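You operate a simulated robot arm through the tools that you are given. There is no shell and no other tool. Be economical: measure what you need, move in short steps, check, and stop when the job is done.

You run a simulated two-armed robot. Do the job below in one go: nothing can be reset, and whatever is moved stays where it is left.

TASK
On the left of the small table, fold the blue cloth in half, so that its two long edges meet.

Only the result counts: the job must be done as asked and must still hold three seconds after the hand-in. Knocking over, shifting, dropping, spilling or breaking anything else fails it. Flat cloth is picked up by pressing the open fingertips on it (5 to 10 N) and closing them slowly along it; thin cloth reads only 2 to 8 mm in the jaws.

THE ROBOT
Two 7-joint arms with two-finger grippers on one trunk, on a base that drives. Base frame: it is fixed to the floor where the robot stands at the start and does not move with it; the origin is under the middle of the robot, x ahead of it, y to its left, z up; the surface under the hand at the start is at about z = 76. Units: cm, degrees, N and s.
The left shoulder is at the start at [4.6, 15.5, 108.1], the right one opposite. With the tool pointing down near the work surface each hand reaches from about 28 to 74 cm from the robot's upright axis, wherever it stands, measured 20 degrees to its own side. Places, roughly: left of the small table [50, 10, 80]. Payload 2.45 kg a hand.
The TCP of each hand is the grasp point between the finger pads, 2.6 cm short of the fingertips. In the tool frame z runs along the fingers and y along their closing line. Largest opening 9.6 cm; the body of the gripper starts 6.9 cm behind the TCP.
Orientation is that of the tool frame in the base frame, as a unit quaternion [x, y, z, w]. With the fingers straight down and closing along the base's y, the tool's x points along the base's -x, its y along +y and its z along -z.

THE INTERFACE
- The arms move only by the tool jog_arm. It takes "left_increments", "right_increments" or both (then of equal length, played together; a hand with none holds still); each is a list of rows, each a list of 7 numbers: the turn, a rotation vector about the tool's x, y, z in units of 45 degrees (1.0 is 45 degrees), then the shift along the tool's x, y, z in units of 400 mm (1.0 is 400 mm), then the closure, from 0 (fully open) to 1 (shut). In form: [[ax, ay, az, tx, ty, tz, jaw], ...]. A call has 1 to 12 rows; each row is the pose to reach, as a shift and turn from the pose commanded when the call began, along the tool's axes at that moment. A call with a number of a shift or a turn outside -1 to 1 is refused whole. Each row takes 0.2 s and may step no farther than 5 cm and 8.6 degrees from the row before; otherwise, or with a gripper value out of range, the whole call is refused. A pose out of reach is approached as far as the arm can. The call stops where the force on the tool passes 40 N (or 10 N more than at its start, if that is more) or the arm is blocked; 0.2 s more then pass. Each finger halts on what it meets, pressing with about 36 N; the grip force reading is that of the motor and also rises with nothing between the fingers. The clock runs only during rows and for 0.2 s after the last one: add rows that repeat a pose to give the fingers time. The reply holds the time, the measured pose of the TCP, the force on the tool along the base axes, the opening and the grip force, in the units named above and with some noise, with the torque about the TCP (base axes, N m) and any sound that the robot's microphone picked up, and new pictures: "pictures" is both (left out), scene, wrist or none (wrist: the cameras of the hands that moved).
- Cameras (640 x 400 px; columns grow to the right, rows downward): "scene" is now at [11.4, 1.2, 153.88]; the picture's right is [0.25, -0.97, -0.01], its down [-0.85, -0.21, -0.48] and it looks along [0.46, 0.12, -0.88] (base axes); focal length 281 px, centre (320, 200). "left" rides on the left gripper at [8.2, -0.3, -9.8] in its tool frame; the picture's right is [0.04, 1.00, 0.00], its down [-0.73, 0.03, -0.68] and it looks along [-0.68, 0.03, 0.73] (tool axes); focal length 256 px, centre (320, 200). "right" rides on the right gripper at [8.2, 0.3, -9.8] in its tool frame; the picture's right is [-0.04, 1.00, 0.00], its down [-0.73, -0.03, -0.68] and it looks along [-0.68, -0.03, 0.73] (tool axes); focal length 256 px, centre (320, 200). There is no depth. A picture from a camera that has moved, and an enlarged one, comes with that camera's place and axes in the base frame and with its lens. The place of the scene camera against the robot may be out by one fixed shift of up to 1.2 cm in any direction.
- raise_lower(by): slides the trunk up (or, below 0, down) by that many cm; the arms and the scene camera ride with it, the base frame stays. It gives what a move gives, with no picture.
- roll_base(legs): drives the robot by 1 to 6 legs, each [ahead, left, turn to the left] in cm, cm and degrees, along the robot's own axes; the way and the turn of a leg run together, so that a leg with both is an arc; at most 150 cm and 180 degrees a leg. The arms and the cameras ride along, it lands a little off, and it stops where it bumps. It gives what a move gives, and a new picture of the scene camera.
- turn_head(pan, tilt): turns the head with the scene camera to pan (to the left, within 120 degrees either way) and tilt (down, from -29 to 69), counted from straight ahead of the robot. It gives what a move gives, and a new picture of the scene camera.
- close_up(camera, box): a new picture of the part [left, top, right, bottom] of that camera's present view, enlarged. It takes no simulated time.
- close_job(): hands the job in; it is judged then, once.

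Go step by step. Nothing tells you exact positions but the pictures and the camera data: compare them with the known pose of the tool, close in by small moves and look again before you grip or let go. The budget is 120 turns and 260 pictures, counting those below and the enlarged ones. Unless the task says otherwise, let go and move clear before handing in, and close with one line.

The tools are called after "Request:" by a JSON object that holds its "op" and its "data". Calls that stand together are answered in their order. jog_arm: Moves the arms, as the interface text tells. Its arguments: {"type":"object","properties":{"left_increments":{"type":"array","items":{"type":"array","items":{"type":"number"}}},"right_increments":{"type":"array","items":{"type":"array","items":{"type":"number"}}},"pictures":{"type":"string","enum":["both","scene","wrist","none"]}},"required":[]} The other tools are called the same way: raise_lower (by) slides the trunk up or down; roll_base (legs) drives the base; turn_head (pan, tilt) turns the head that bears the scene camera; close_up (camera, box) takes an enlarged picture of a part of a camera's view; close_job () hands the job in.

At the start:

```text
t: 0.0
left_tcp_pos: [40.37, 19.53, 96.63]
left_tool_rot: [0.0, 1.0, 0.001, 0.001]
left_force: [0.3, 0.4, -0.1]
left_torque: [0.04, -0.02, 0.03]
left_finger_gap: 9.6
left_grasp_force: 0.2
right_tcp_pos: [48.08, -13.55, 100.06]
right_tool_rot: [0.0, 1.0, 0.001, 0.0]
right_force: [0.1, 0.4, -0.7]
right_torque: [-0.03, 0.02, 0.01]
right_finger_gap: 9.61
right_grasp_force: 0.0
trunk travel left (down, up): [-25.0, 31.7]
robot x, y, heading: [0.24, -0.0, 0.1]
head pan, tilt: [14.3, 61.5]
```

scene: 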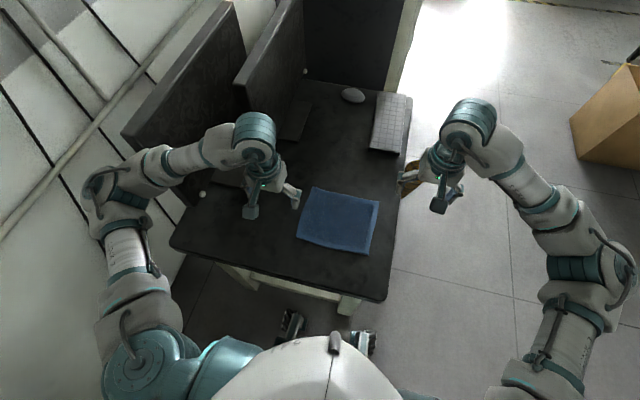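
right: 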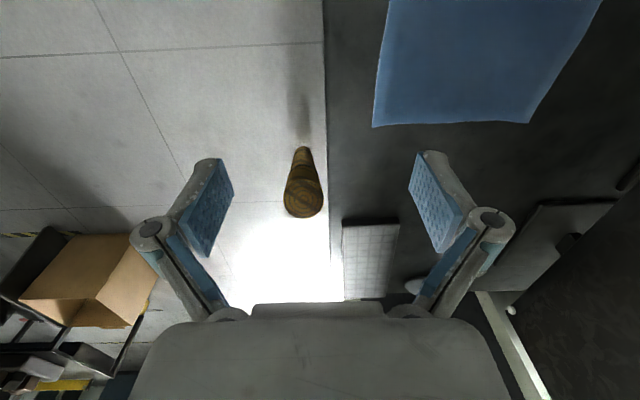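
left: 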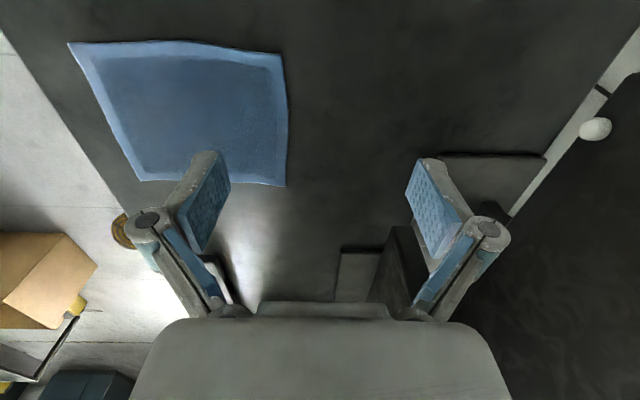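

The blue cloth lies about x 38–56, y −6 to 15 on the table, so its long edges appear to run along y. I'll check this with enlarged views before moving.

Request:
{"op": "close_up", "data": {"camera": "scene", "box": [260, 160, 420, 260]}}

Request:
{"op": "close_up", "data": {"camera": "left", "box": [0, 0, 400, 250]}}

```text
4.00 times, centred on (340, 210) of scene
camera zoom: at [11.4, 1.2, 153.88], right [0.25, -0.97, -0.01], down [-0.85, -0.21, -0.48], along [0.46, 0.12, -0.88], focal length 1124 px, centre (240, 160)
```

zoom: 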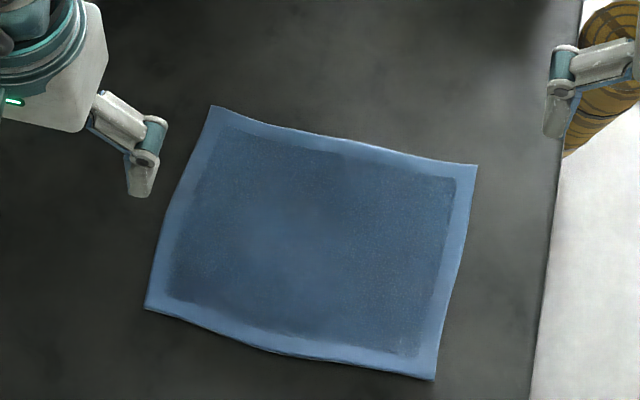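

```text
1.60 times, centred on (200, 125) of left
camera zoom: at [32.02, 19.04, 106.48], right [-0.04, 1.0, 0.0], down [0.73, 0.03, 0.68], along [0.68, 0.03, -0.73], focal length 410 px, centre (512, 320)
```

zoom: 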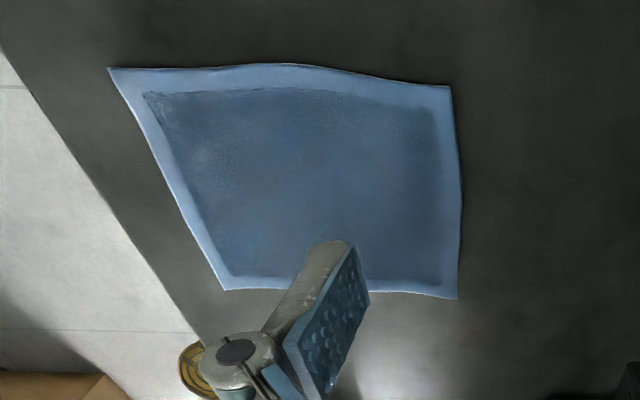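

The two wrist and scene views agree: near long edge at x≈39.3, far one at x≈57.6, y from −7 to 15. I'll bring both hands above the near corners with the jaws partly closed, then look again.

Request:
{"op": "jog_arm", "data": {"left_increments": [[0, 0, 0, 0.001, -0.03, 0.06, 0.3], [0, 0, 0, 0.002, -0.06, 0.12, 0.6], [0, 0, 0, 0.003, -0.09, 0.18, 0.69], [0, 0, 0, 0.004, -0.12, 0.24, 0.69], [0, 0, 0, 0.005, -0.15, 0.3, 0.69], [0, 0, 0, 0.005, -0.18, 0.365, 0.69]], "right_increments": [[0, 0, 0, 0.033, 0.038, 0.075, 0.3], [0, 0, 0, 0.066, 0.077, 0.15, 0.6], [0, 0, 0, 0.098, 0.115, 0.225, 0.69], [0, 0, 0, 0.131, 0.154, 0.3, 0.69], [0, 0, 0, 0.164, 0.192, 0.375, 0.69], [0, 0, 0, 0.197, 0.231, 0.4515, 0.69]]}}

```text
t: 1.4
left_tcp_pos: [40.44, 12.84, 81.89]
left_tool_rot: [0.0, 1.0, -0.002, 0.0]
left_force: [-0.5, -0.5, 0.1]
left_torque: [-0.02, -0.01, 0.03]
left_finger_gap: 2.99
left_grasp_force: 0.0
right_tcp_pos: [40.3, -3.82, 82.05]
right_tool_rot: [-0.001, 1.0, -0.002, 0.001]
right_force: [0.1, -0.3, -0.1]
right_torque: [0.0, 0.01, 0.02]
right_finger_gap: 2.96
right_grasp_force: 0.1
trunk travel left (down, up): [-25.0, 31.7]
robot x, y, heading: [0.11, 0.1, -0.2]
head pan, tilt: [14.3, 61.5]
camera scene: at [12.21, 2.18, 153.79], right [0.25, -0.97, 0.0], down [-0.85, -0.22, -0.47], along [0.46, 0.12, -0.88], focal length 281 px, centre (320, 200)
camera right: at [32.06, -3.34, 91.95], right [0.04, 1.0, 0.0], down [0.73, -0.03, 0.68], along [0.68, -0.03, -0.73], focal length 256 px, centre (320, 200)
camera left: at [32.03, 12.48, 91.77], right [-0.04, 1.0, 0.0], down [0.73, 0.03, 0.68], along [0.68, 0.02, -0.73], focal length 256 px, centre (320, 200)
```

scene: 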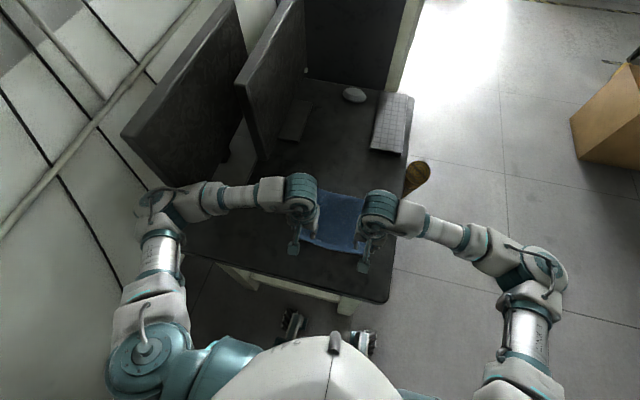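
right: 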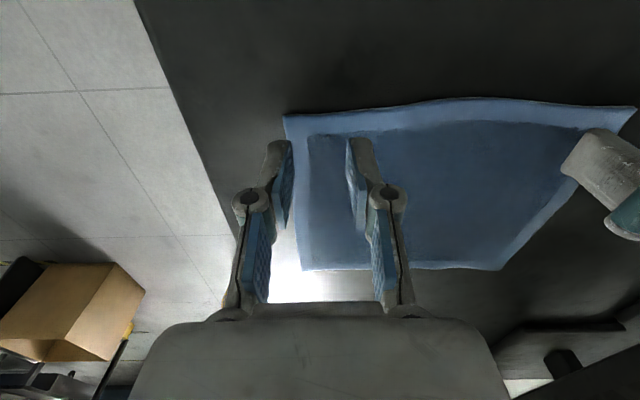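
left: 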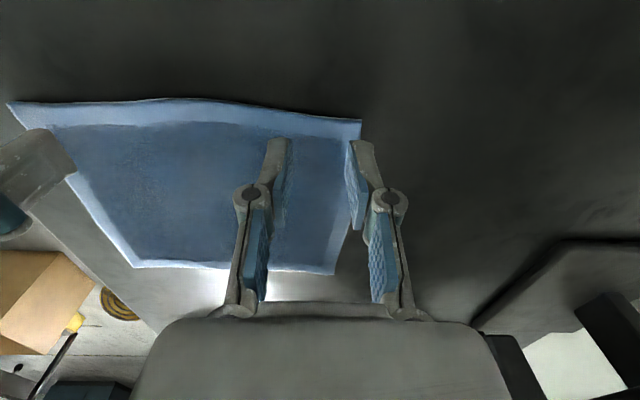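

Near corners are at about (39.4, 15.3) and (39.4, −6.0), with the fingers right above the edge. I'll go down in small steps until I feel contact.

Request:
{"op": "jog_arm", "data": {"left_increments": [[0, 0, 0, 0, -0.004, 0.025, 0.69], [0, 0, 0, 0, -0.008, 0.05, 0.69], [0, 0, 0, 0, -0.008, 0.065, 0.69], [0, 0, 0, 0, -0.008, 0.072, 0.69], [0, 0, 0, 0, -0.008, 0.072, 0.69]], "right_increments": [[0, 0, 0, 0, 0.004, 0.025, 0.69], [0, 0, 0, 0, 0.006, 0.05, 0.69], [0, 0, 0, 0, 0.006, 0.065, 0.69], [0, 0, 0, 0, 0.006, 0.072, 0.69], [0, 0, 0, 0, 0.006, 0.072, 0.69]], "pictures": "wrist"}}

```text
t: 2.6
left_tcp_pos: [40.28, 12.6, 79.02]
left_tool_rot: [0.0, 1.0, -0.002, 0.001]
left_force: [0.3, 0.9, 0.4]
left_torque: [-0.01, 0.04, -0.01]
left_finger_gap: 2.99
left_grasp_force: 0.0
right_tcp_pos: [40.27, -3.52, 79.12]
right_tool_rot: [0.0, 1.0, -0.001, -0.001]
right_force: [0.0, 0.4, 0.0]
right_torque: [-0.01, 0.02, -0.01]
right_finger_gap: 2.97
right_grasp_force: 0.1
trunk travel left (down, up): [-25.0, 31.7]
robot x, y, heading: [-0.3, -0.39, 0.1]
head pan, tilt: [14.3, 61.5]
camera right: at [31.97, -3.13, 89.09], right [0.04, 1.0, 0.0], down [0.73, -0.03, 0.68], along [0.68, -0.03, -0.73], focal length 256 px, centre (320, 200)
camera left: at [31.94, 12.16, 88.94], right [-0.04, 1.0, 0.0], down [0.73, 0.03, 0.68], along [0.68, 0.02, -0.73], focal length 256 px, centre (320, 200)
```

right: 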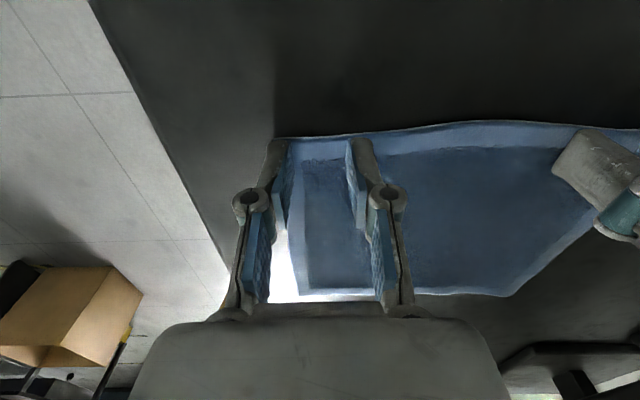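
left: 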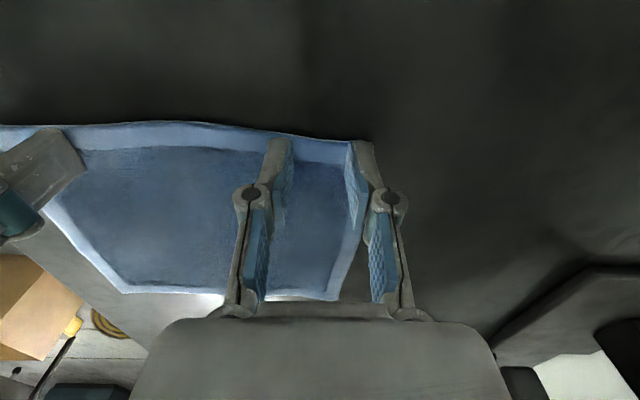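

Both outer fingertips are just at the corners; I shift each hand 0.9 cm inward so both fingers sit on cloth, and continue down gently.

Request:
{"op": "jog_arm", "data": {"left_increments": [[0, 0, 0, -0.004, -0.022, 0, 0.69], [0, 0, 0, -0.004, -0.022, 0.006, 0.69], [0, 0, 0, -0.004, -0.022, 0.012, 0.69], [0, 0, 0, -0.004, -0.022, 0.014, 0.69]], "right_increments": [[0, 0, 0, -0.004, 0.022, 0, 0.69], [0, 0, 0, -0.004, 0.022, 0.006, 0.69], [0, 0, 0, -0.004, 0.022, 0.012, 0.69], [0, 0, 0, -0.004, 0.022, 0.014, 0.69]], "pictures": "wrist"}}

```text
t: 3.6
left_tcp_pos: [40.25, 11.79, 78.82]
left_tool_rot: [-0.001, 1.0, -0.002, 0.003]
left_force: [1.2, 2.5, 27.5]
left_torque: [0.29, -0.11, 0.0]
left_finger_gap: 3.14
left_grasp_force: 6.4
right_tcp_pos: [40.41, -2.6, 78.78]
right_tool_rot: [0.0, 1.0, -0.001, 0.002]
right_force: [1.8, -0.1, 14.9]
right_torque: [0.01, -0.05, -0.01]
right_finger_gap: 3.08
right_grasp_force: 0.9
trunk travel left (down, up): [-25.0, 31.7]
robot x, y, heading: [-0.01, -0.04, -0.0]
head pan, tilt: [14.3, 61.5]
camera right: at [32.08, -2.24, 88.73], right [0.04, 1.0, 0.0], down [0.73, -0.03, 0.68], along [0.68, -0.03, -0.73], focal length 256 px, centre (320, 200)
camera left: at [31.95, 11.26, 88.58], right [-0.04, 1.0, 0.0], down [0.73, 0.03, 0.68], along [0.68, 0.03, -0.73], focal length 256 px, centre (320, 200)
```

right: 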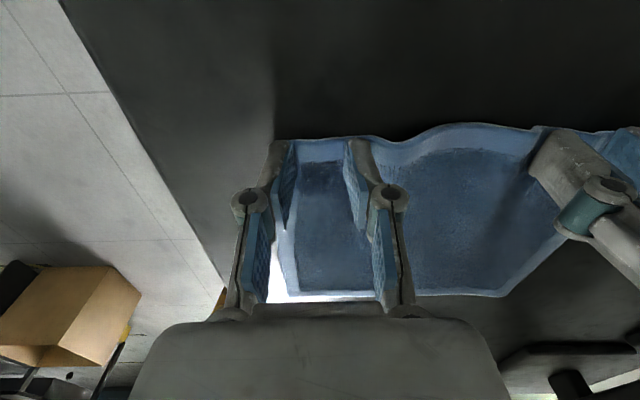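
left: 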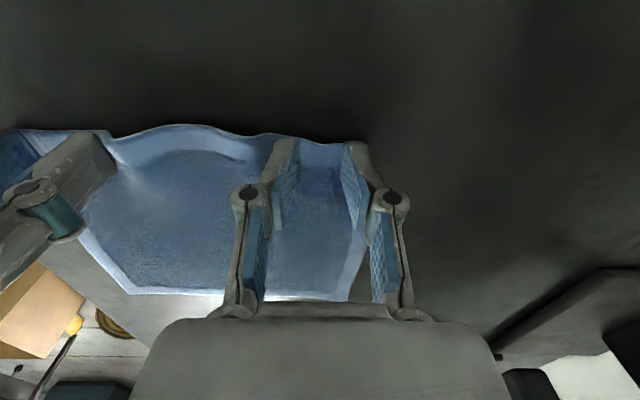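

The fingers were already touching and dragged the cloth a little inward (slack in the middle; I'll stretch it out again once gripped). I ease the pressing force and close slowly.

Request:
{"op": "jog_arm", "data": {"left_increments": [[0, 0, 0, 0, 0, -0.006, 0.69], [0, 0, 0, 0, 0, -0.006, 0.73], [0, 0, 0, 0, 0, -0.006, 0.77], [0, 0, 0, 0, 0, -0.006, 0.81], [0, 0, 0, 0, 0, -0.006, 0.85], [0, 0, 0, 0, 0, -0.006, 0.89], [0, 0, 0, 0, 0, -0.006, 0.93], [0, 0, 0, 0, 0, -0.006, 0.97], [0, 0, 0, 0, 0, -0.006, 1], [0, 0, 0, 0, 0, -0.006, 1], [0, 0, 0, 0, 0, -0.006, 1]], "right_increments": [[0, 0, 0, 0, 0, -0.003, 0.69], [0, 0, 0, 0, 0, -0.003, 0.73], [0, 0, 0, 0, 0, -0.003, 0.77], [0, 0, 0, 0, 0, -0.003, 0.81], [0, 0, 0, 0, 0, -0.003, 0.85], [0, 0, 0, 0, 0, -0.003, 0.89], [0, 0, 0, 0, 0, -0.003, 0.93], [0, 0, 0, 0, 0, -0.003, 0.97], [0, 0, 0, 0, 0, -0.003, 1], [0, 0, 0, 0, 0, -0.003, 1], [0, 0, 0, 0, 0, -0.003, 1]], "pictures": "wrist"}}

```text
t: 6.0
left_tcp_pos: [40.31, 11.68, 78.8]
left_tool_rot: [0.0, 1.0, -0.002, 0.001]
left_force: [0.5, -5.7, 18.1]
left_torque: [-0.17, -0.02, 0.03]
left_finger_gap: 0.47
left_grasp_force: 33.0
right_tcp_pos: [40.46, -2.69, 78.83]
right_tool_rot: [0.0, 1.0, -0.001, 0.001]
right_force: [0.3, 3.0, 18.2]
right_torque: [0.13, -0.05, 0.01]
right_finger_gap: 0.39
right_grasp_force: 32.7
trunk travel left (down, up): [-25.0, 31.7]
robot x, y, heading: [-0.12, 0.15, -0.0]
head pan, tilt: [14.3, 61.5]
camera right: at [32.06, -2.26, 88.73], right [0.04, 1.0, 0.0], down [0.73, -0.03, 0.68], along [0.68, -0.03, -0.73], focal length 256 px, centre (320, 200)
camera left: at [31.94, 11.17, 88.69], right [-0.04, 1.0, 0.0], down [0.73, 0.03, 0.68], along [0.68, 0.02, -0.73], focal length 256 px, centre (320, 200)
```

right: 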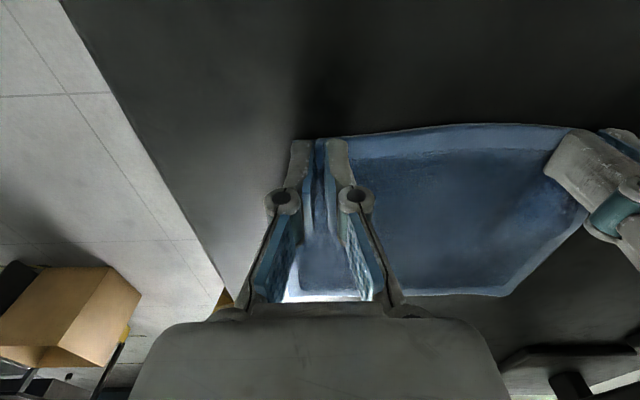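
left: 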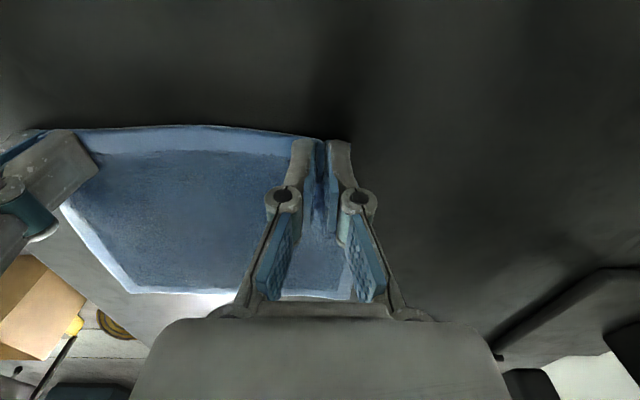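

Both hands hold the edge (0.4–0.5 cm in the jaws). I lift along the first part of the fold arc with a slight tilt of the fingers, then check.

Request:
{"op": "jog_arm", "data": {"left_increments": [[0, -0.05, 0, 0, 0, -0.026, 1], [0, -0.11, 0, -0.0025, 0, -0.052, 1], [0, -0.16, 0, -0.01, 0, -0.077, 1], [0, -0.22, 0, -0.0175, 0, -0.1, 1], [0, -0.27, 0, -0.03, 0, -0.12, 1], [0, -0.33, 0, -0.045, 0, -0.138, 1], [0, -0.39, 0, -0.062, 0, -0.154, 1], [0, -0.44, 0, -0.08, 0, -0.168, 1]], "right_increments": [[0, -0.05, 0, 0, 0, -0.026, 1], [0, -0.11, 0, -0.0025, 0, -0.052, 1], [0, -0.16, 0, -0.01, 0, -0.077, 1], [0, -0.22, 0, -0.0175, 0, -0.1, 1], [0, -0.27, 0, -0.03, 0, -0.12, 1], [0, -0.33, 0, -0.045, 0, -0.138, 1], [0, -0.39, 0, -0.062, 0, -0.154, 1], [0, -0.44, 0, -0.08, 0, -0.168, 1]]}}

```text
t: 7.8
left_tcp_pos: [43.42, 11.88, 85.5]
left_tool_rot: [0.0, 0.985, -0.003, 0.174]
left_force: [-0.2, -3.4, -0.2]
left_torque: [-0.1, 0.01, -0.06]
left_finger_gap: 0.41
left_grasp_force: 32.9
right_tcp_pos: [43.33, -2.56, 85.68]
right_tool_rot: [-0.001, 0.985, -0.001, 0.175]
right_force: [0.5, 3.6, -1.2]
right_torque: [0.05, 0.01, 0.07]
right_finger_gap: 0.42
right_grasp_force: 35.5
trunk travel left (down, up): [-25.0, 31.7]
robot x, y, heading: [0.23, 0.22, -0.2]
head pan, tilt: [14.3, 61.5]
camera scene: at [11.27, 2.28, 153.86], right [0.25, -0.97, 0.0], down [-0.85, -0.22, -0.48], along [0.46, 0.12, -0.88], focal length 281 px, centre (320, 200)
camera right: at [32.18, -2.18, 92.12], right [0.04, 1.0, 0.01], down [0.46, -0.03, 0.89], along [0.89, -0.03, -0.46], focal length 256 px, centre (320, 200)
camera left: at [32.18, 11.38, 92.01], right [-0.04, 1.0, -0.02], down [0.46, 0.03, 0.89], along [0.89, 0.03, -0.46], focal length 256 px, centre (320, 200)
```

scene: 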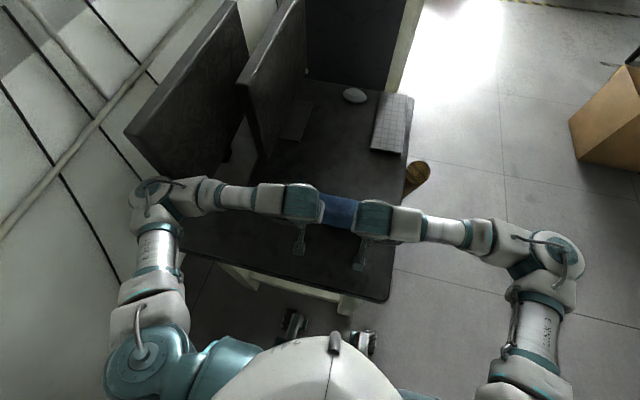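
right: 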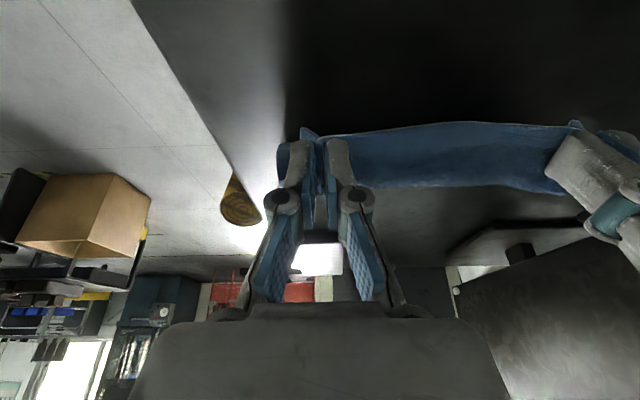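
left: 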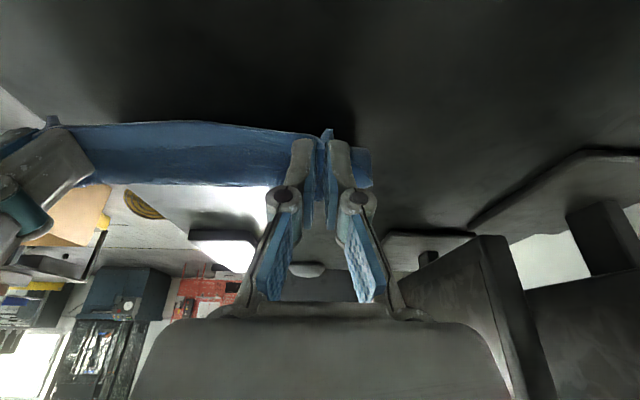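

The edge is held taut and the cloth is rising nicely. I continue over the top of the arc, tilting the fingers forward.

Request:
{"op": "jog_arm", "data": {"left_increments": [[0, -0.11, 0, -0.03, 0, 0, 1], [0, -0.22, 0, -0.06, 0, 0.003, 1], [0, -0.33, 0, -0.089, 0, 0.014, 1], [0, -0.44, 0, -0.117, 0, 0.029, 1], [0, -0.55, 0, -0.141, 0, 0.052, 1], [0, -0.67, 0, -0.163, 0, 0.078, 1], [0, -0.78, 0, -0.179, 0, 0.112, 1], [0, -0.89, 0, -0.1915, 0, 0.147, 1]], "right_increments": [[0, -0.11, 0, -0.03, 0, 0, 1], [0, -0.22, 0, -0.06, 0, 0.003, 1], [0, -0.33, 0, -0.089, 0, 0.014, 1], [0, -0.44, 0, -0.117, 0, 0.029, 1], [0, -0.55, 0, -0.141, 0, 0.052, 1], [0, -0.67, 0, -0.163, 0, 0.078, 1], [0, -0.78, 0, -0.179, 0, 0.112, 1], [0, -0.89, 0, -0.1915, 0, 0.147, 1]]}}

```text
t: 9.6
left_tcp_pos: [53.08, 11.11, 82.6]
left_tool_rot: [0.0, 0.866, -0.002, 0.499]
left_force: [-0.1, -2.1, 0.0]
left_torque: [-0.06, -0.02, -0.09]
left_finger_gap: 0.38
left_grasp_force: 32.5
right_tcp_pos: [53.0, -3.09, 82.36]
right_tool_rot: [0.001, 0.867, -0.001, 0.498]
right_force: [1.1, 0.7, 0.2]
right_torque: [0.03, 0.0, 0.08]
right_finger_gap: 0.51
right_grasp_force: 34.9
trunk travel left (down, up): [-25.0, 31.7]
robot x, y, heading: [-0.36, -0.14, -0.1]
head pan, tilt: [14.3, 61.5]
camera scene: at [11.58, 2.73, 153.96], right [0.25, -0.97, 0.0], down [-0.85, -0.22, -0.47], along [0.46, 0.11, -0.88], focal length 281 px, centre (320, 200)
camera right: at [40.23, -2.62, 80.39], right [0.02, 1.0, 0.03], down [-0.22, -0.03, 0.98], along [0.98, -0.03, 0.22], focal length 256 px, centre (320, 200)
camera left: at [40.33, 10.69, 80.47], right [-0.02, 1.0, -0.04], down [-0.22, 0.03, 0.98], along [0.98, 0.02, 0.22], focal length 256 px, centre (320, 200)
```

scene: 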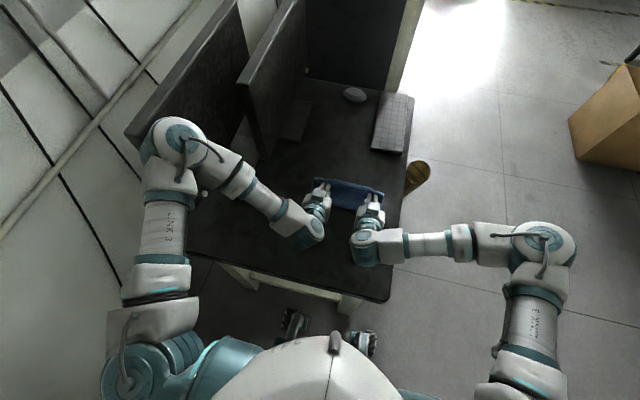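
right: 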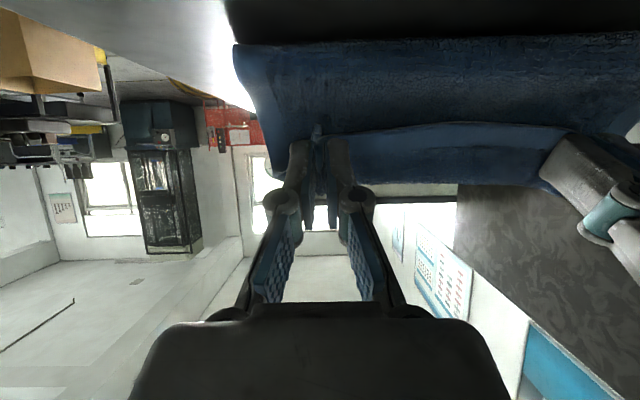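
left: 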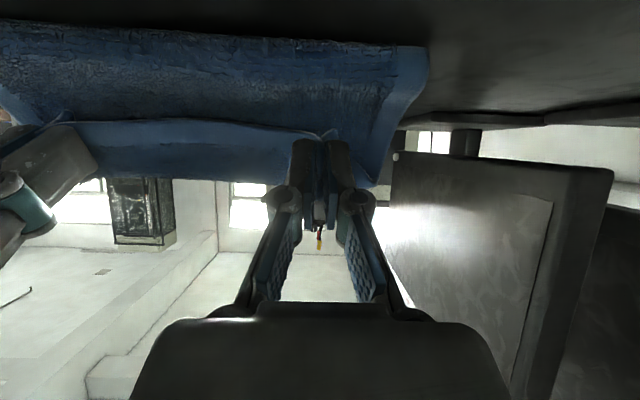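

The cloth is over, but I need to see how it hangs before laying it down. I take close-ups.

Request:
{"op": "close_up", "data": {"camera": "scene", "box": [280, 150, 420, 250]}}

Request:
{"op": "close_up", "data": {"camera": "left", "box": [0, 0, 480, 220]}}

```text
4.00 times, centred on (350, 200) of scene
camera zoom: at [11.58, 2.73, 153.96], right [0.25, -0.97, 0.0], down [-0.85, -0.22, -0.47], along [0.46, 0.11, -0.88], focal length 1124 px, centre (200, 200)
```

zoom: 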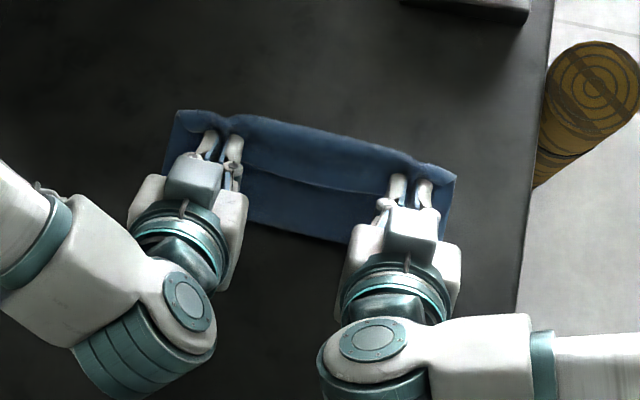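

```text
1.33 times, centred on (240, 110) of left
camera zoom: at [40.33, 10.69, 80.47], right [-0.02, 1.0, -0.04], down [-0.22, 0.03, 0.98], along [0.98, 0.02, 0.22], focal length 341 px, centre (427, 320)
```

zoom: 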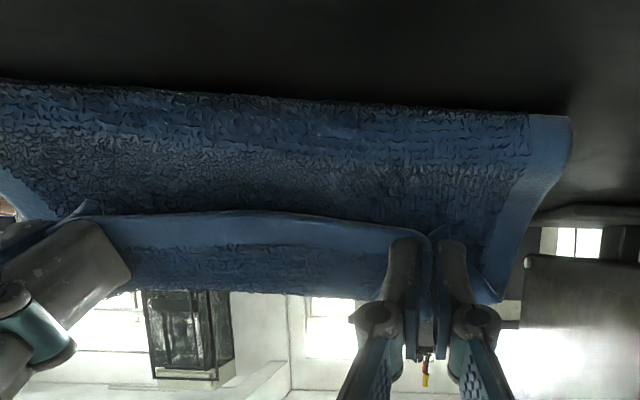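

The cloth stands as a stiff curl: bottom half lies still (far edge ≈ x 58), fold line is at about x≈52, and the hem is curled back at the fingertips. I lower and pull back slightly so the fold line rolls toward x≈48.6, then look.

Request:
{"op": "jog_arm", "data": {"left_increments": [[0, 0.07, 0, 0.018, 0, 0, 1], [0, 0.13, 0, 0.036, 0, 0, 1], [0, 0.18, 0, 0.055, 0, 0, 1], [0, 0.22, 0, 0.073, 0, -0.001, 1], [0, 0.22, 0, 0.073, 0, -0.001, 1]], "right_increments": [[0, 0.07, 0, 0.018, 0, 0, 1], [0, 0.13, 0, 0.036, 0, 0, 1], [0, 0.18, 0, 0.055, 0, 0, 1], [0, 0.22, 0, 0.073, 0, -0.001, 1], [0, 0.22, 0, 0.073, 0, -0.001, 1]]}}

Request:
{"op": "close_up", "data": {"camera": "scene", "box": [280, 150, 420, 250]}}

```text
t: 10.8
left_tcp_pos: [51.22, 10.77, 80.04]
left_tool_rot: [0.003, 0.907, 0.002, 0.422]
left_force: [-0.4, -1.8, -0.1]
left_torque: [-0.02, -0.01, -0.03]
left_finger_gap: 0.41
left_grasp_force: 32.6
right_tcp_pos: [51.23, -3.57, 79.91]
right_tool_rot: [0.001, 0.907, 0.003, 0.421]
right_force: [-0.9, 2.4, -0.4]
right_torque: [-0.02, -0.01, 0.02]
right_finger_gap: 0.4
right_grasp_force: 34.8
trunk travel left (down, up): [-25.0, 31.7]
robot x, y, heading: [-0.15, 0.02, 0.0]
head pan, tilt: [14.3, 61.5]
camera scene: at [12.11, -0.81, 153.82], right [0.25, -0.97, -0.02], down [-0.85, -0.21, -0.48], along [0.46, 0.13, -0.88], focal length 281 px, centre (320, 200)
camera right: at [38.39, -3.0, 80.09], right [0.03, 1.0, 0.04], down [-0.05, -0.04, 1.0], along [1.0, -0.03, 0.05], focal length 256 px, centre (320, 200)
camera left: at [38.31, 10.34, 80.2], right [-0.02, 1.0, -0.02], down [-0.05, 0.02, 1.0], along [1.0, 0.02, 0.05], focal length 256 px, centre (320, 200)
```

scene: 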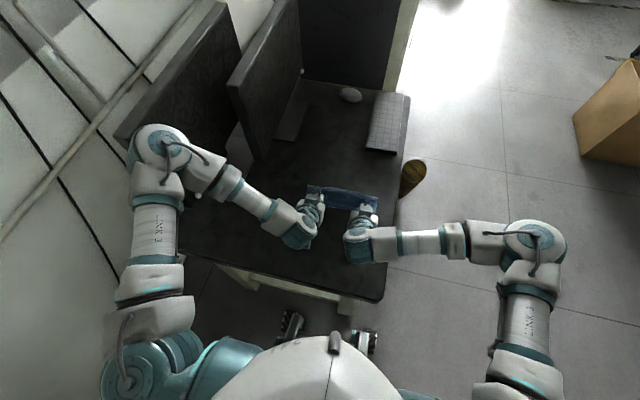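
right: 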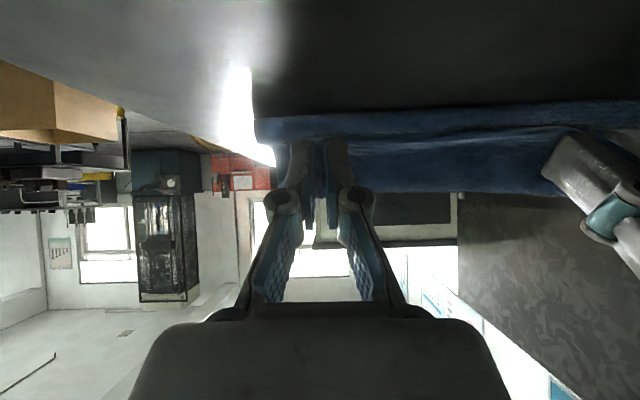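
left: 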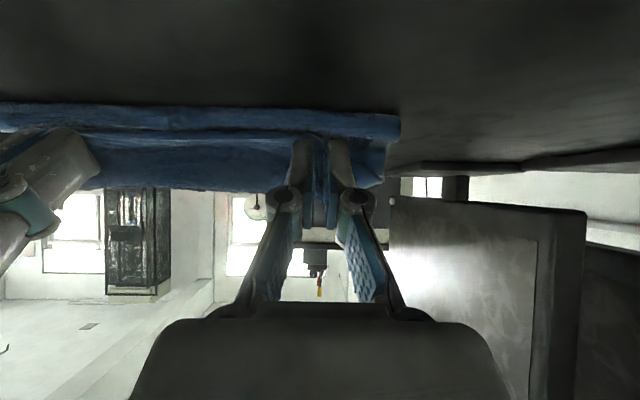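

```text
4.00 times, centred on (350, 200) of scene
camera zoom: at [12.11, -0.81, 153.82], right [0.25, -0.97, -0.02], down [-0.85, -0.21, -0.48], along [0.46, 0.13, -0.88], focal length 1124 px, centre (200, 200)
```

zoom: 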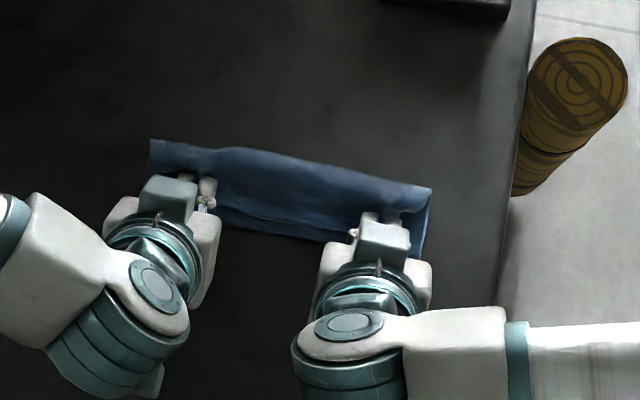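

The vertical grip leaves the hem curled the wrong way, so this way of holding won't lay flat. I'll take the cloth back flat along the same arc and re-grip with the fingers closing along x, where the edge can hinge freely.

Request:
{"op": "jog_arm", "data": {"left_increments": [[0, 0, 0, -0.07, 0, -0.033, 1], [0, 0.11, 0, -0.07, 0, -0.092, 1], [0, 0.22, 0, -0.07, 0, -0.15, 1], [0, 0.33, 0, -0.052, 0, -0.176, 1], [0, 0.44, 0, -0.0335, 0, -0.201, 1], [0, 0.55, 0, -0.007, 0, -0.22, 1], [0, 0.67, 0, 0.02, 0, -0.238, 1], [0, 0.78, 0, 0.071, 0, -0.24, 1], [0, 0.89, 0, 0.129, 0, -0.231, 1]], "right_increments": [[0, 0, 0, -0.07, 0, -0.033, 1], [0, 0.11, 0, -0.07, 0, -0.092, 1], [0, 0.22, 0, -0.07, 0, -0.15, 1], [0, 0.33, 0, -0.052, 0, -0.176, 1], [0, 0.44, 0, -0.0335, 0, -0.201, 1], [0, 0.55, 0, -0.007, 0, -0.22, 1], [0, 0.67, 0, 0.02, 0, -0.238, 1], [0, 0.78, 0, 0.071, 0, -0.24, 1], [0, 0.89, 0, 0.129, 0, -0.231, 1]]}}

```text
t: 12.8
left_tcp_pos: [40.21, 11.32, 82.46]
left_tool_rot: [0.0, 0.996, 0.001, 0.093]
left_force: [-0.1, -1.8, -0.9]
left_torque: [-0.03, 0.05, -0.05]
left_finger_gap: 0.39
left_grasp_force: 33.2
right_tcp_pos: [40.19, -2.97, 82.5]
right_tool_rot: [0.0, 0.996, 0.002, 0.091]
right_force: [-0.3, 3.0, -0.2]
right_torque: [0.09, 0.01, 0.02]
right_finger_gap: 0.35
right_grasp_force: 32.6
trunk travel left (down, up): [-25.0, 31.7]
robot x, y, heading: [-0.23, -0.03, -0.1]
head pan, tilt: [14.3, 61.5]
camera scene: at [10.13, 0.74, 154.02], right [0.25, -0.97, -0.01], down [-0.85, -0.21, -0.49], along [0.47, 0.13, -0.87], focal length 281 px, centre (320, 200)
camera right: at [30.26, -2.59, 90.83], right [0.04, 1.0, 0.01], down [0.6, -0.03, 0.8], along [0.8, -0.03, -0.6], focal length 256 px, centre (320, 200)
camera left: at [30.24, 10.84, 90.66], right [-0.04, 1.0, -0.01], down [0.6, 0.03, 0.8], along [0.8, 0.03, -0.6], focal length 256 px, centre (320, 200)
```

scene: 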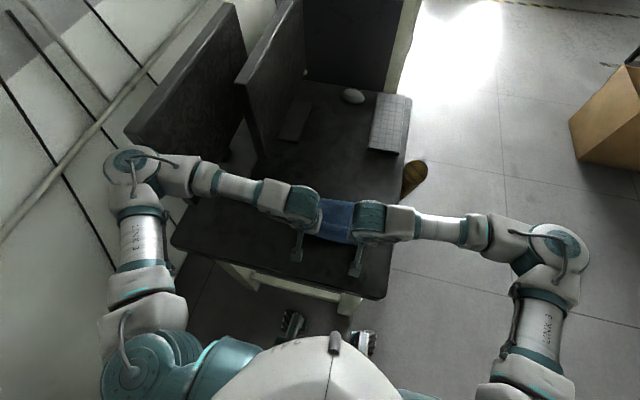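
right: 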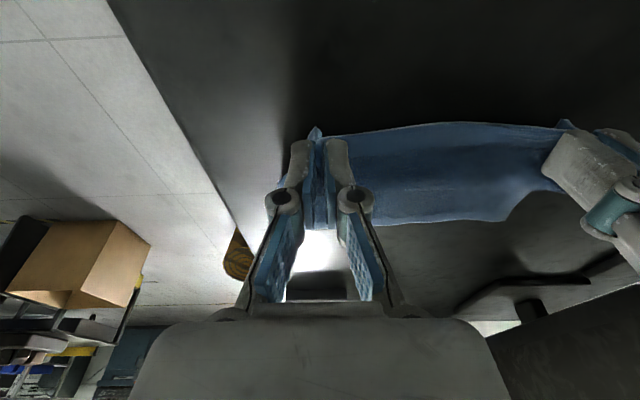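
left: 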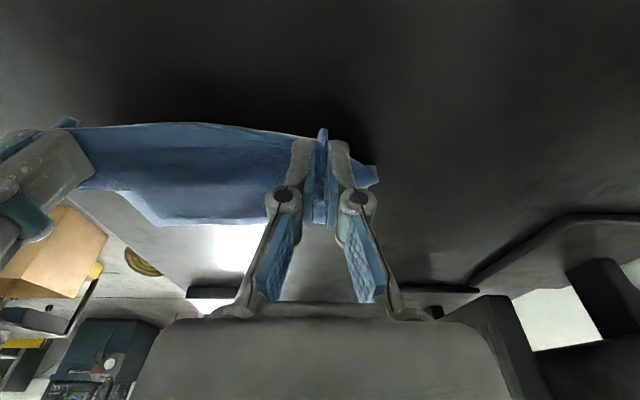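

The cloth comes back nicely; I lay the edge down at its old place and open the jaws slowly.

Request:
{"op": "jog_arm", "data": {"left_increments": [[0, 0.11, 0, 0.01, 0, 0.035, 1], [0, 0.22, 0, 0.021, 0, 0.07, 1], [0, 0.22, 0, 0.021, 0, 0.078, 1], [0, 0.22, 0, 0.021, 0, 0.078, 0.93], [0, 0.22, 0, 0.021, 0, 0.078, 0.86], [0, 0.22, 0, 0.021, 0, 0.078, 0.79], [0, 0.22, 0, 0.021, 0, 0.078, 0.72], [0, 0.22, 0, 0.021, 0, 0.076, 0.65], [0, 0.22, 0, 0.021, 0, 0.07, 0.6]], "right_increments": [[0, 0.11, 0, 0.01, 0, 0.035, 1], [0, 0.22, 0, 0.021, 0, 0.07, 1], [0, 0.22, 0, 0.021, 0, 0.078, 1], [0, 0.22, 0, 0.021, 0, 0.078, 0.93], [0, 0.22, 0, 0.021, 0, 0.078, 0.86], [0, 0.22, 0, 0.021, 0, 0.078, 0.79], [0, 0.22, 0, 0.021, 0, 0.078, 0.72], [0, 0.22, 0, 0.021, 0, 0.076, 0.65], [0, 0.22, 0, 0.021, 0, 0.07, 0.6]], "pictures": "wrist"}}

```text
t: 14.8
left_tcp_pos: [39.79, 11.02, 79.49]
left_tool_rot: [0.001, 1.0, 0.003, 0.005]
left_force: [0.1, 0.6, 0.6]
left_torque: [-0.03, 0.01, -0.01]
left_finger_gap: 3.83
left_grasp_force: 0.1
right_tcp_pos: [39.8, -3.34, 79.48]
right_tool_rot: [0.0, 1.0, 0.002, 0.006]
right_force: [-1.1, 0.2, 0.4]
right_torque: [-0.03, -0.01, -0.02]
right_finger_gap: 3.82
right_grasp_force: 0.0
trunk travel left (down, up): [-25.0, 31.7]
robot x, y, heading: [0.05, -0.16, -0.1]
head pan, tilt: [14.3, 61.5]
camera right: at [31.39, -2.95, 89.34], right [0.04, 1.0, 0.01], down [0.73, -0.03, 0.69], along [0.69, -0.02, -0.73], focal length 256 px, centre (320, 200)
camera left: at [31.39, 10.54, 89.34], right [-0.04, 1.0, 0.0], down [0.73, 0.03, 0.69], along [0.69, 0.03, -0.73], focal length 256 px, centre (320, 200)
```

right: 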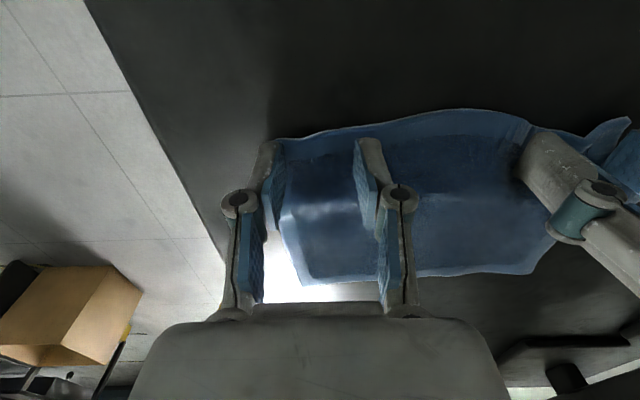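
left: 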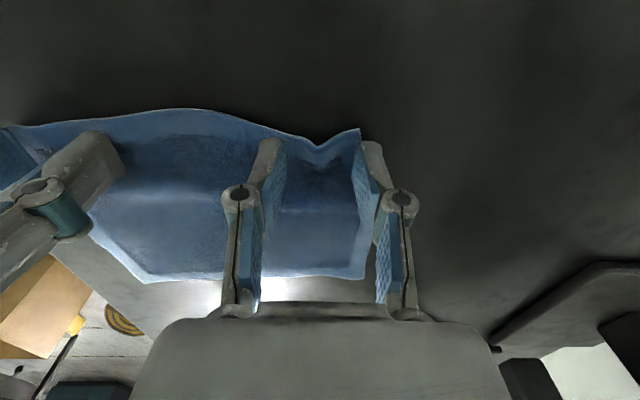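

Released; the cloth is mostly flat with slight wrinkles. I raise both hands clear to look at how it lies.

Request:
{"op": "jog_arm", "data": {"left_increments": [[0, 0, 0, 0, 0, -0.06, 0.6], [0, 0, 0, 0, 0.06, -0.14, 0.6], [0, 0, 0, 0, 0.14, -0.22, 0.6], [0, 0, 0, 0, 0.22, -0.3, 0.6], [0, 0, 0, 0, 0.28, -0.34, 0.6]], "right_increments": [[0, 0, 0, 0, 0, -0.06, 0.6], [0, 0, 0, 0, -0.06, -0.14, 0.6], [0, 0, 0, 0, -0.14, -0.22, 0.6], [0, 0, 0, 0, -0.22, -0.3, 0.6], [0, 0, 0, 0, -0.28, -0.34, 0.6]], "pictures": "wrist"}}

Request:
{"op": "close_up", "data": {"camera": "scene", "box": [260, 160, 420, 260]}}

```text
t: 16.0
left_tcp_pos: [40.95, 20.74, 93.12]
left_tool_rot: [0.003, 1.0, 0.005, -0.001]
left_force: [-0.3, -0.7, -0.6]
left_torque: [0.06, 0.0, 0.0]
left_finger_gap: 3.83
left_grasp_force: 0.1
right_tcp_pos: [40.75, -15.97, 92.33]
right_tool_rot: [0.002, 1.0, 0.007, -0.002]
right_force: [0.3, -0.2, -1.1]
right_torque: [0.04, 0.05, 0.01]
right_finger_gap: 3.84
right_grasp_force: 0.0
trunk travel left (down, up): [-25.0, 31.7]
robot x, y, heading: [0.11, -0.29, -0.1]
head pan, tilt: [14.3, 61.5]
camera right: at [32.49, -15.69, 102.29], right [0.04, 1.0, 0.01], down [0.74, -0.04, 0.68], along [0.68, -0.02, -0.74], focal length 256 px, centre (320, 200)
camera left: at [32.71, 20.14, 102.91], right [-0.04, 1.0, 0.01], down [0.73, 0.02, 0.68], along [0.68, 0.03, -0.73], focal length 256 px, centre (320, 200)
```

right: 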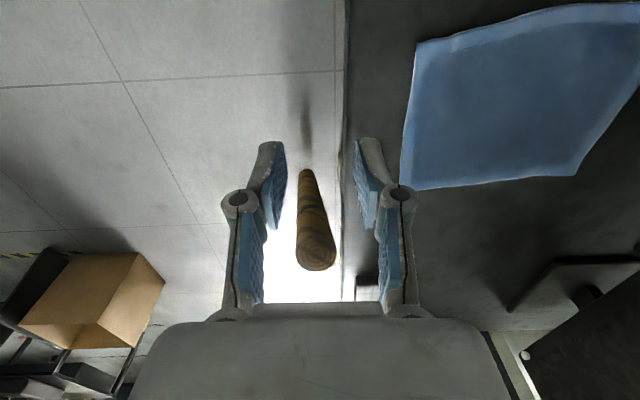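
left: 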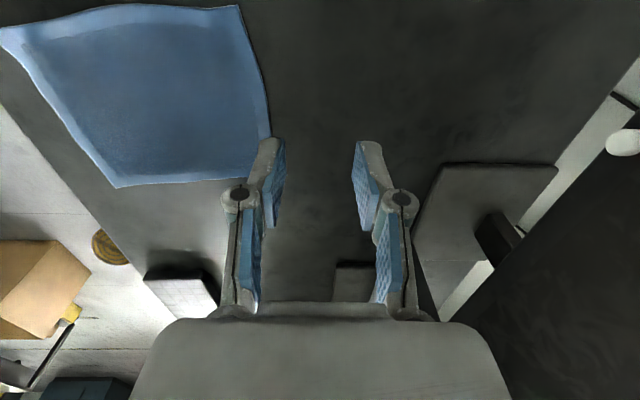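

```text
4.00 times, centred on (340, 210) of scene
camera zoom: at [12.39, -0.72, 153.8], right [0.25, -0.97, -0.02], down [-0.85, -0.21, -0.48], along [0.46, 0.13, -0.88], focal length 1124 px, centre (240, 160)
```

zoom: 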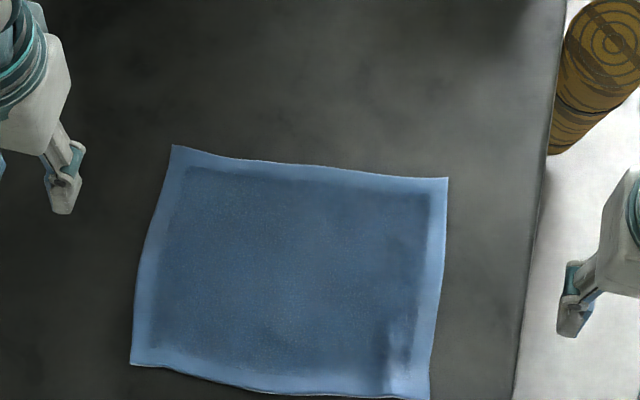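

The cloth has relaxed flat again, only turned about 7° (corners ≈ (35.4,14.0), (37.9,−7.0), (55.4,−5.6), (53.4,16.3)). I now turn both grippers about the vertical so they close across the long edge, cameras outward.

Request:
{"op": "jog_arm", "data": {"left_increments": [[0, 0, 0.155, 0, 0, 0, 0.7], [0, 0, 0.31, 0, 0, 0, 0.7], [0, 0, 0.465, 0, 0, 0, 0.79], [0, 0, 0.62, 0, 0, 0, 0.79], [0, 0, 0.775, 0, 0, 0, 0.79], [0, 0, 0.93, 0, 0, 0, 0.79]], "right_increments": [[0, 0, -0.166, 0, 0, 0, 0.7], [0, 0, -0.332, 0, 0, 0, 0.7], [0, 0, -0.498, 0, 0, 0, 0.79], [0, 0, -0.664, 0, 0, 0, 0.79], [0, 0, -0.83, 0, 0, 0, 0.79], [0, 0, -0.996, 0, 0, 0, 0.79]], "pictures": "none"}}

Request:
{"op": "jog_arm", "data": {"left_increments": [[0, 0, 0.153, 0, 0, 0, 0.79], [0, 0, 0.306, 0, 0, 0, 0.79], [0, 0, 0.46, 0, 0, 0, 0.79], [0, 0, 0.61, 0, 0, 0, 0.79], [0, 0, 0.765, 0, 0, 0, 0.79], [0, 0, 0.92, 0, 0, 0, 0.79], [0, 0, 0.92, 0, 0, 0, 0.79]], "right_increments": [[0, 0, -0.166, 0, 0, 0, 0.79], [0, 0, -0.332, 0, 0, 0, 0.79], [0, 0, -0.498, 0, 0, 0, 0.79], [0, 0, -0.664, 0, 0, 0, 0.79], [0, 0, -0.83, 0, 0, 0, 0.79], [0, 0, -0.996, 0, 0, 0, 0.79], [0, 0, -0.996, 0, 0, 0, 0.79]]}}

```text
t: 17.4
left_tcp_pos: [40.48, 23.52, 92.47]
left_tool_rot: [0.356, 0.934, -0.003, 0.002]
left_force: [0.9, -2.1, 0.7]
left_torque: [0.21, 0.16, 0.02]
left_finger_gap: 2.0
left_grasp_force: 0.1
right_tcp_pos: [40.35, -13.29, 92.91]
right_tool_rot: [-0.383, 0.924, -0.004, 0.0]
right_force: [0.1, 0.0, 0.1]
right_torque: [0.03, 0.02, 0.0]
right_finger_gap: 2.03
right_grasp_force: 0.0
trunk travel left (down, up): [-25.0, 31.7]
robot x, y, heading: [-0.06, -0.01, -0.1]
head pan, tilt: [14.3, 61.5]
```

```text
t: 19.0
left_tcp_pos: [36.64, 12.43, 91.05]
left_tool_rot: [0.645, 0.764, 0.012, 0.014]
left_force: [1.1, -0.3, -1.1]
left_torque: [0.01, 0.05, 0.0]
left_finger_gap: 2.01
left_grasp_force: 0.1
left hand out of reach, approached as far as the arm can: row 3, 4, 5, 6, 7
right_tcp_pos: [36.39, -7.54, 91.24]
right_tool_rot: [-0.685, 0.728, -0.025, 0.022]
right_force: [-0.8, 1.0, -0.6]
right_torque: [0.03, 0.01, -0.01]
right_finger_gap: 2.0
right_grasp_force: 0.0
right hand out of reach, approached as far as the arm can: row 4, 5, 6, 7
trunk travel left (down, up): [-25.0, 31.7]
robot x, y, heading: [-0.31, 0.15, 0.2]
head pan, tilt: [14.3, 61.5]
camera scene: at [10.94, 1.97, 153.96], right [0.25, -0.97, 0.0], down [-0.85, -0.22, -0.48], along [0.47, 0.12, -0.88], focal length 281 px, centre (320, 200)
camera right: at [34.79, -15.48, 101.14], right [-0.99, 0.1, -0.07], down [0.03, 0.73, 0.68], along [0.12, 0.67, -0.73], focal length 256 px, centre (320, 200)
camera left: at [34.42, 20.16, 100.88], right [0.98, 0.21, 0.04], down [0.13, -0.72, 0.69], along [0.17, -0.67, -0.73], focal length 256 px, centre (320, 200)
```

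scene: 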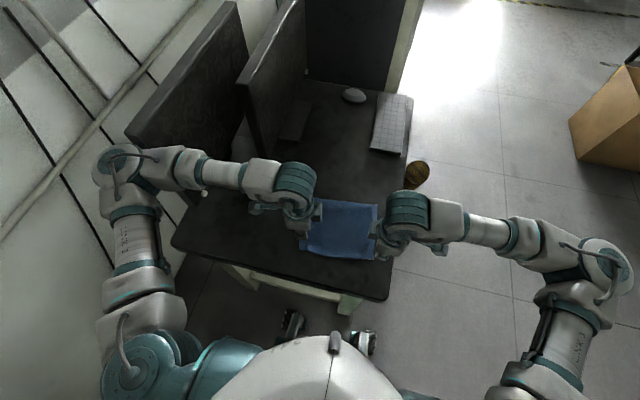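
right: 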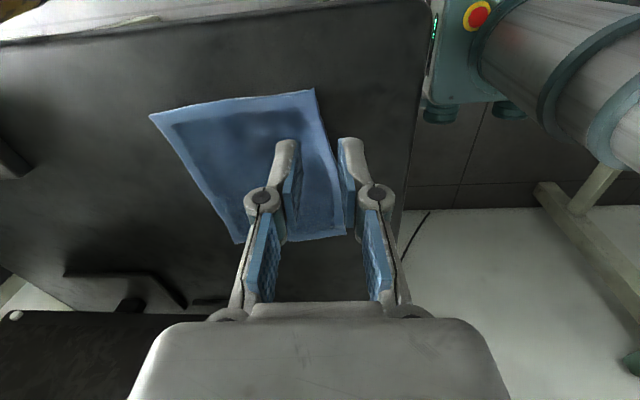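
left: 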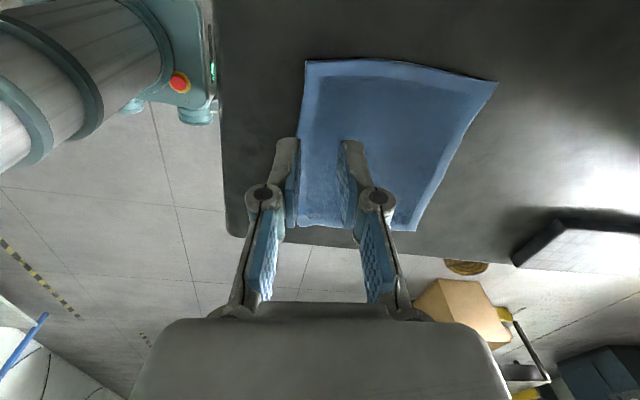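

The wrists are near a turning limit there, though nearly at the wanted angles. I send a small back-turn to see where the commanded poses really stand.

Request:
{"op": "jog_arm", "data": {"left_increments": [[0, 0, -0.06, 0, 0, 0, 0.79], [0, 0, -0.06, 0, 0, 0, 0.79]], "right_increments": [[0, 0, 0.1, 0, 0, 0, 0.79], [0, 0, 0.1, 0, 0, 0, 0.79]], "pictures": "none"}}

```text
t: 19.6
left_tcp_pos: [36.83, 12.31, 90.97]
left_tool_rot: [0.626, 0.779, 0.011, 0.014]
left_force: [0.0, -1.1, 0.1]
left_torque: [-0.01, -0.01, -0.02]
left_finger_gap: 2.03
left_grasp_force: 0.0
right_tcp_pos: [36.41, -7.69, 91.27]
right_tool_rot: [-0.655, 0.755, -0.023, 0.023]
right_force: [-0.3, 0.0, 0.4]
right_torque: [-0.01, -0.02, 0.01]
right_finger_gap: 2.02
right_grasp_force: 0.2
trunk travel left (down, up): [-25.0, 31.7]
robot x, y, heading: [0.13, 0.14, -0.0]
head pan, tilt: [14.3, 61.5]
```

The commanded poses follow the real ones, and the hands happen to be almost above the near corners. I go down to just above the cloth with both.

Request:
{"op": "jog_arm", "data": {"left_increments": [[0, 0, 0, 0, 0.002, 0.066, 0.79], [0, 0, 0, 0, 0.004, 0.13, 0.79], [0, 0, 0, 0, 0.006, 0.2, 0.79], [0, 0, 0, 0, 0.007, 0.25, 0.79], [0, 0, 0, 0, 0.007, 0.25, 0.79]], "right_increments": [[0, 0, -0.02, -0.018, -0.015, 0.066, 0.79], [0, 0, -0.04, -0.037, -0.03, 0.13, 0.79], [0, 0, -0.07, -0.056, -0.045, 0.2, 0.79], [0, 0, -0.1, -0.074, -0.06, 0.255, 0.79], [0, 0, -0.1, -0.074, -0.06, 0.255, 0.79]]}}

```text
t: 20.8
left_tcp_pos: [37.63, 12.73, 80.79]
left_tool_rot: [0.626, 0.779, 0.009, 0.013]
left_force: [1.2, 0.2, 0.8]
left_torque: [0.01, 0.01, 0.02]
left_finger_gap: 1.99
left_grasp_force: 0.1
right_tcp_pos: [40.13, -5.09, 81.24]
right_tool_rot: [-0.682, 0.731, -0.025, 0.022]
right_force: [-0.3, 0.0, -0.9]
right_torque: [0.06, 0.01, -0.01]
right_finger_gap: 2.0
right_grasp_force: 0.1
trunk travel left (down, up): [-25.0, 31.7]
robot x, y, heading: [0.27, 0.23, 0.2]
head pan, tilt: [14.3, 61.5]
camera scene: at [11.49, 2.16, 153.86], right [0.25, -0.97, 0.0], down [-0.85, -0.22, -0.48], along [0.46, 0.12, -0.88], focal length 281 px, centre (320, 200)
camera right: at [38.37, -13.07, 91.08], right [-0.99, 0.11, -0.07], down [0.03, 0.74, 0.68], along [0.12, 0.67, -0.73], focal length 256 px, centre (320, 200)
camera left: at [35.03, 20.49, 90.54], right [0.97, 0.25, 0.03], down [0.16, -0.71, 0.69], along [0.2, -0.66, -0.73], focal length 256 px, centre (320, 200)
```

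scene: 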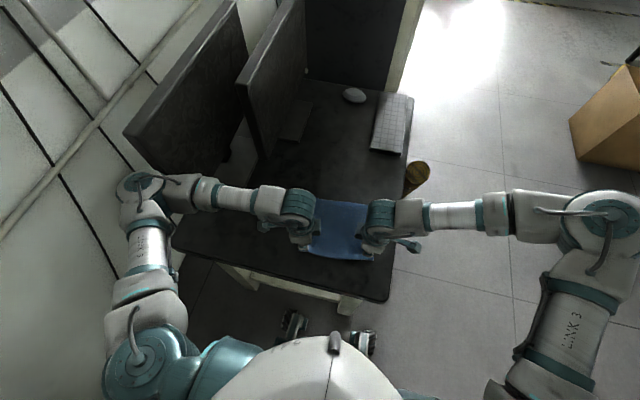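
right: 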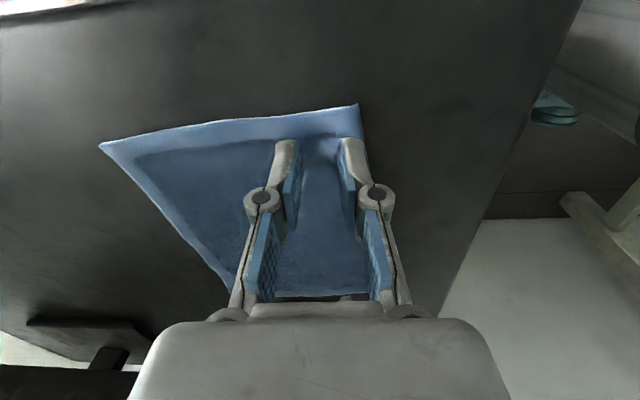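
left: 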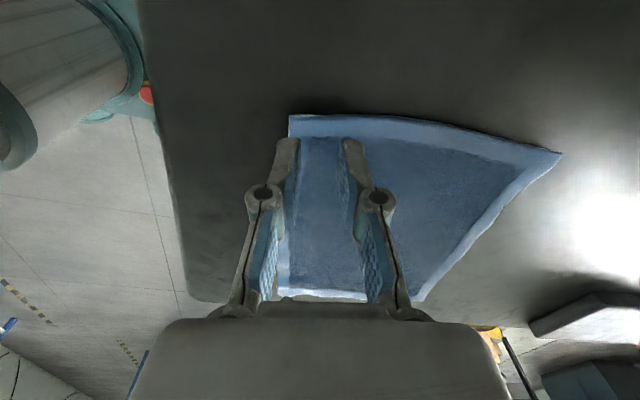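

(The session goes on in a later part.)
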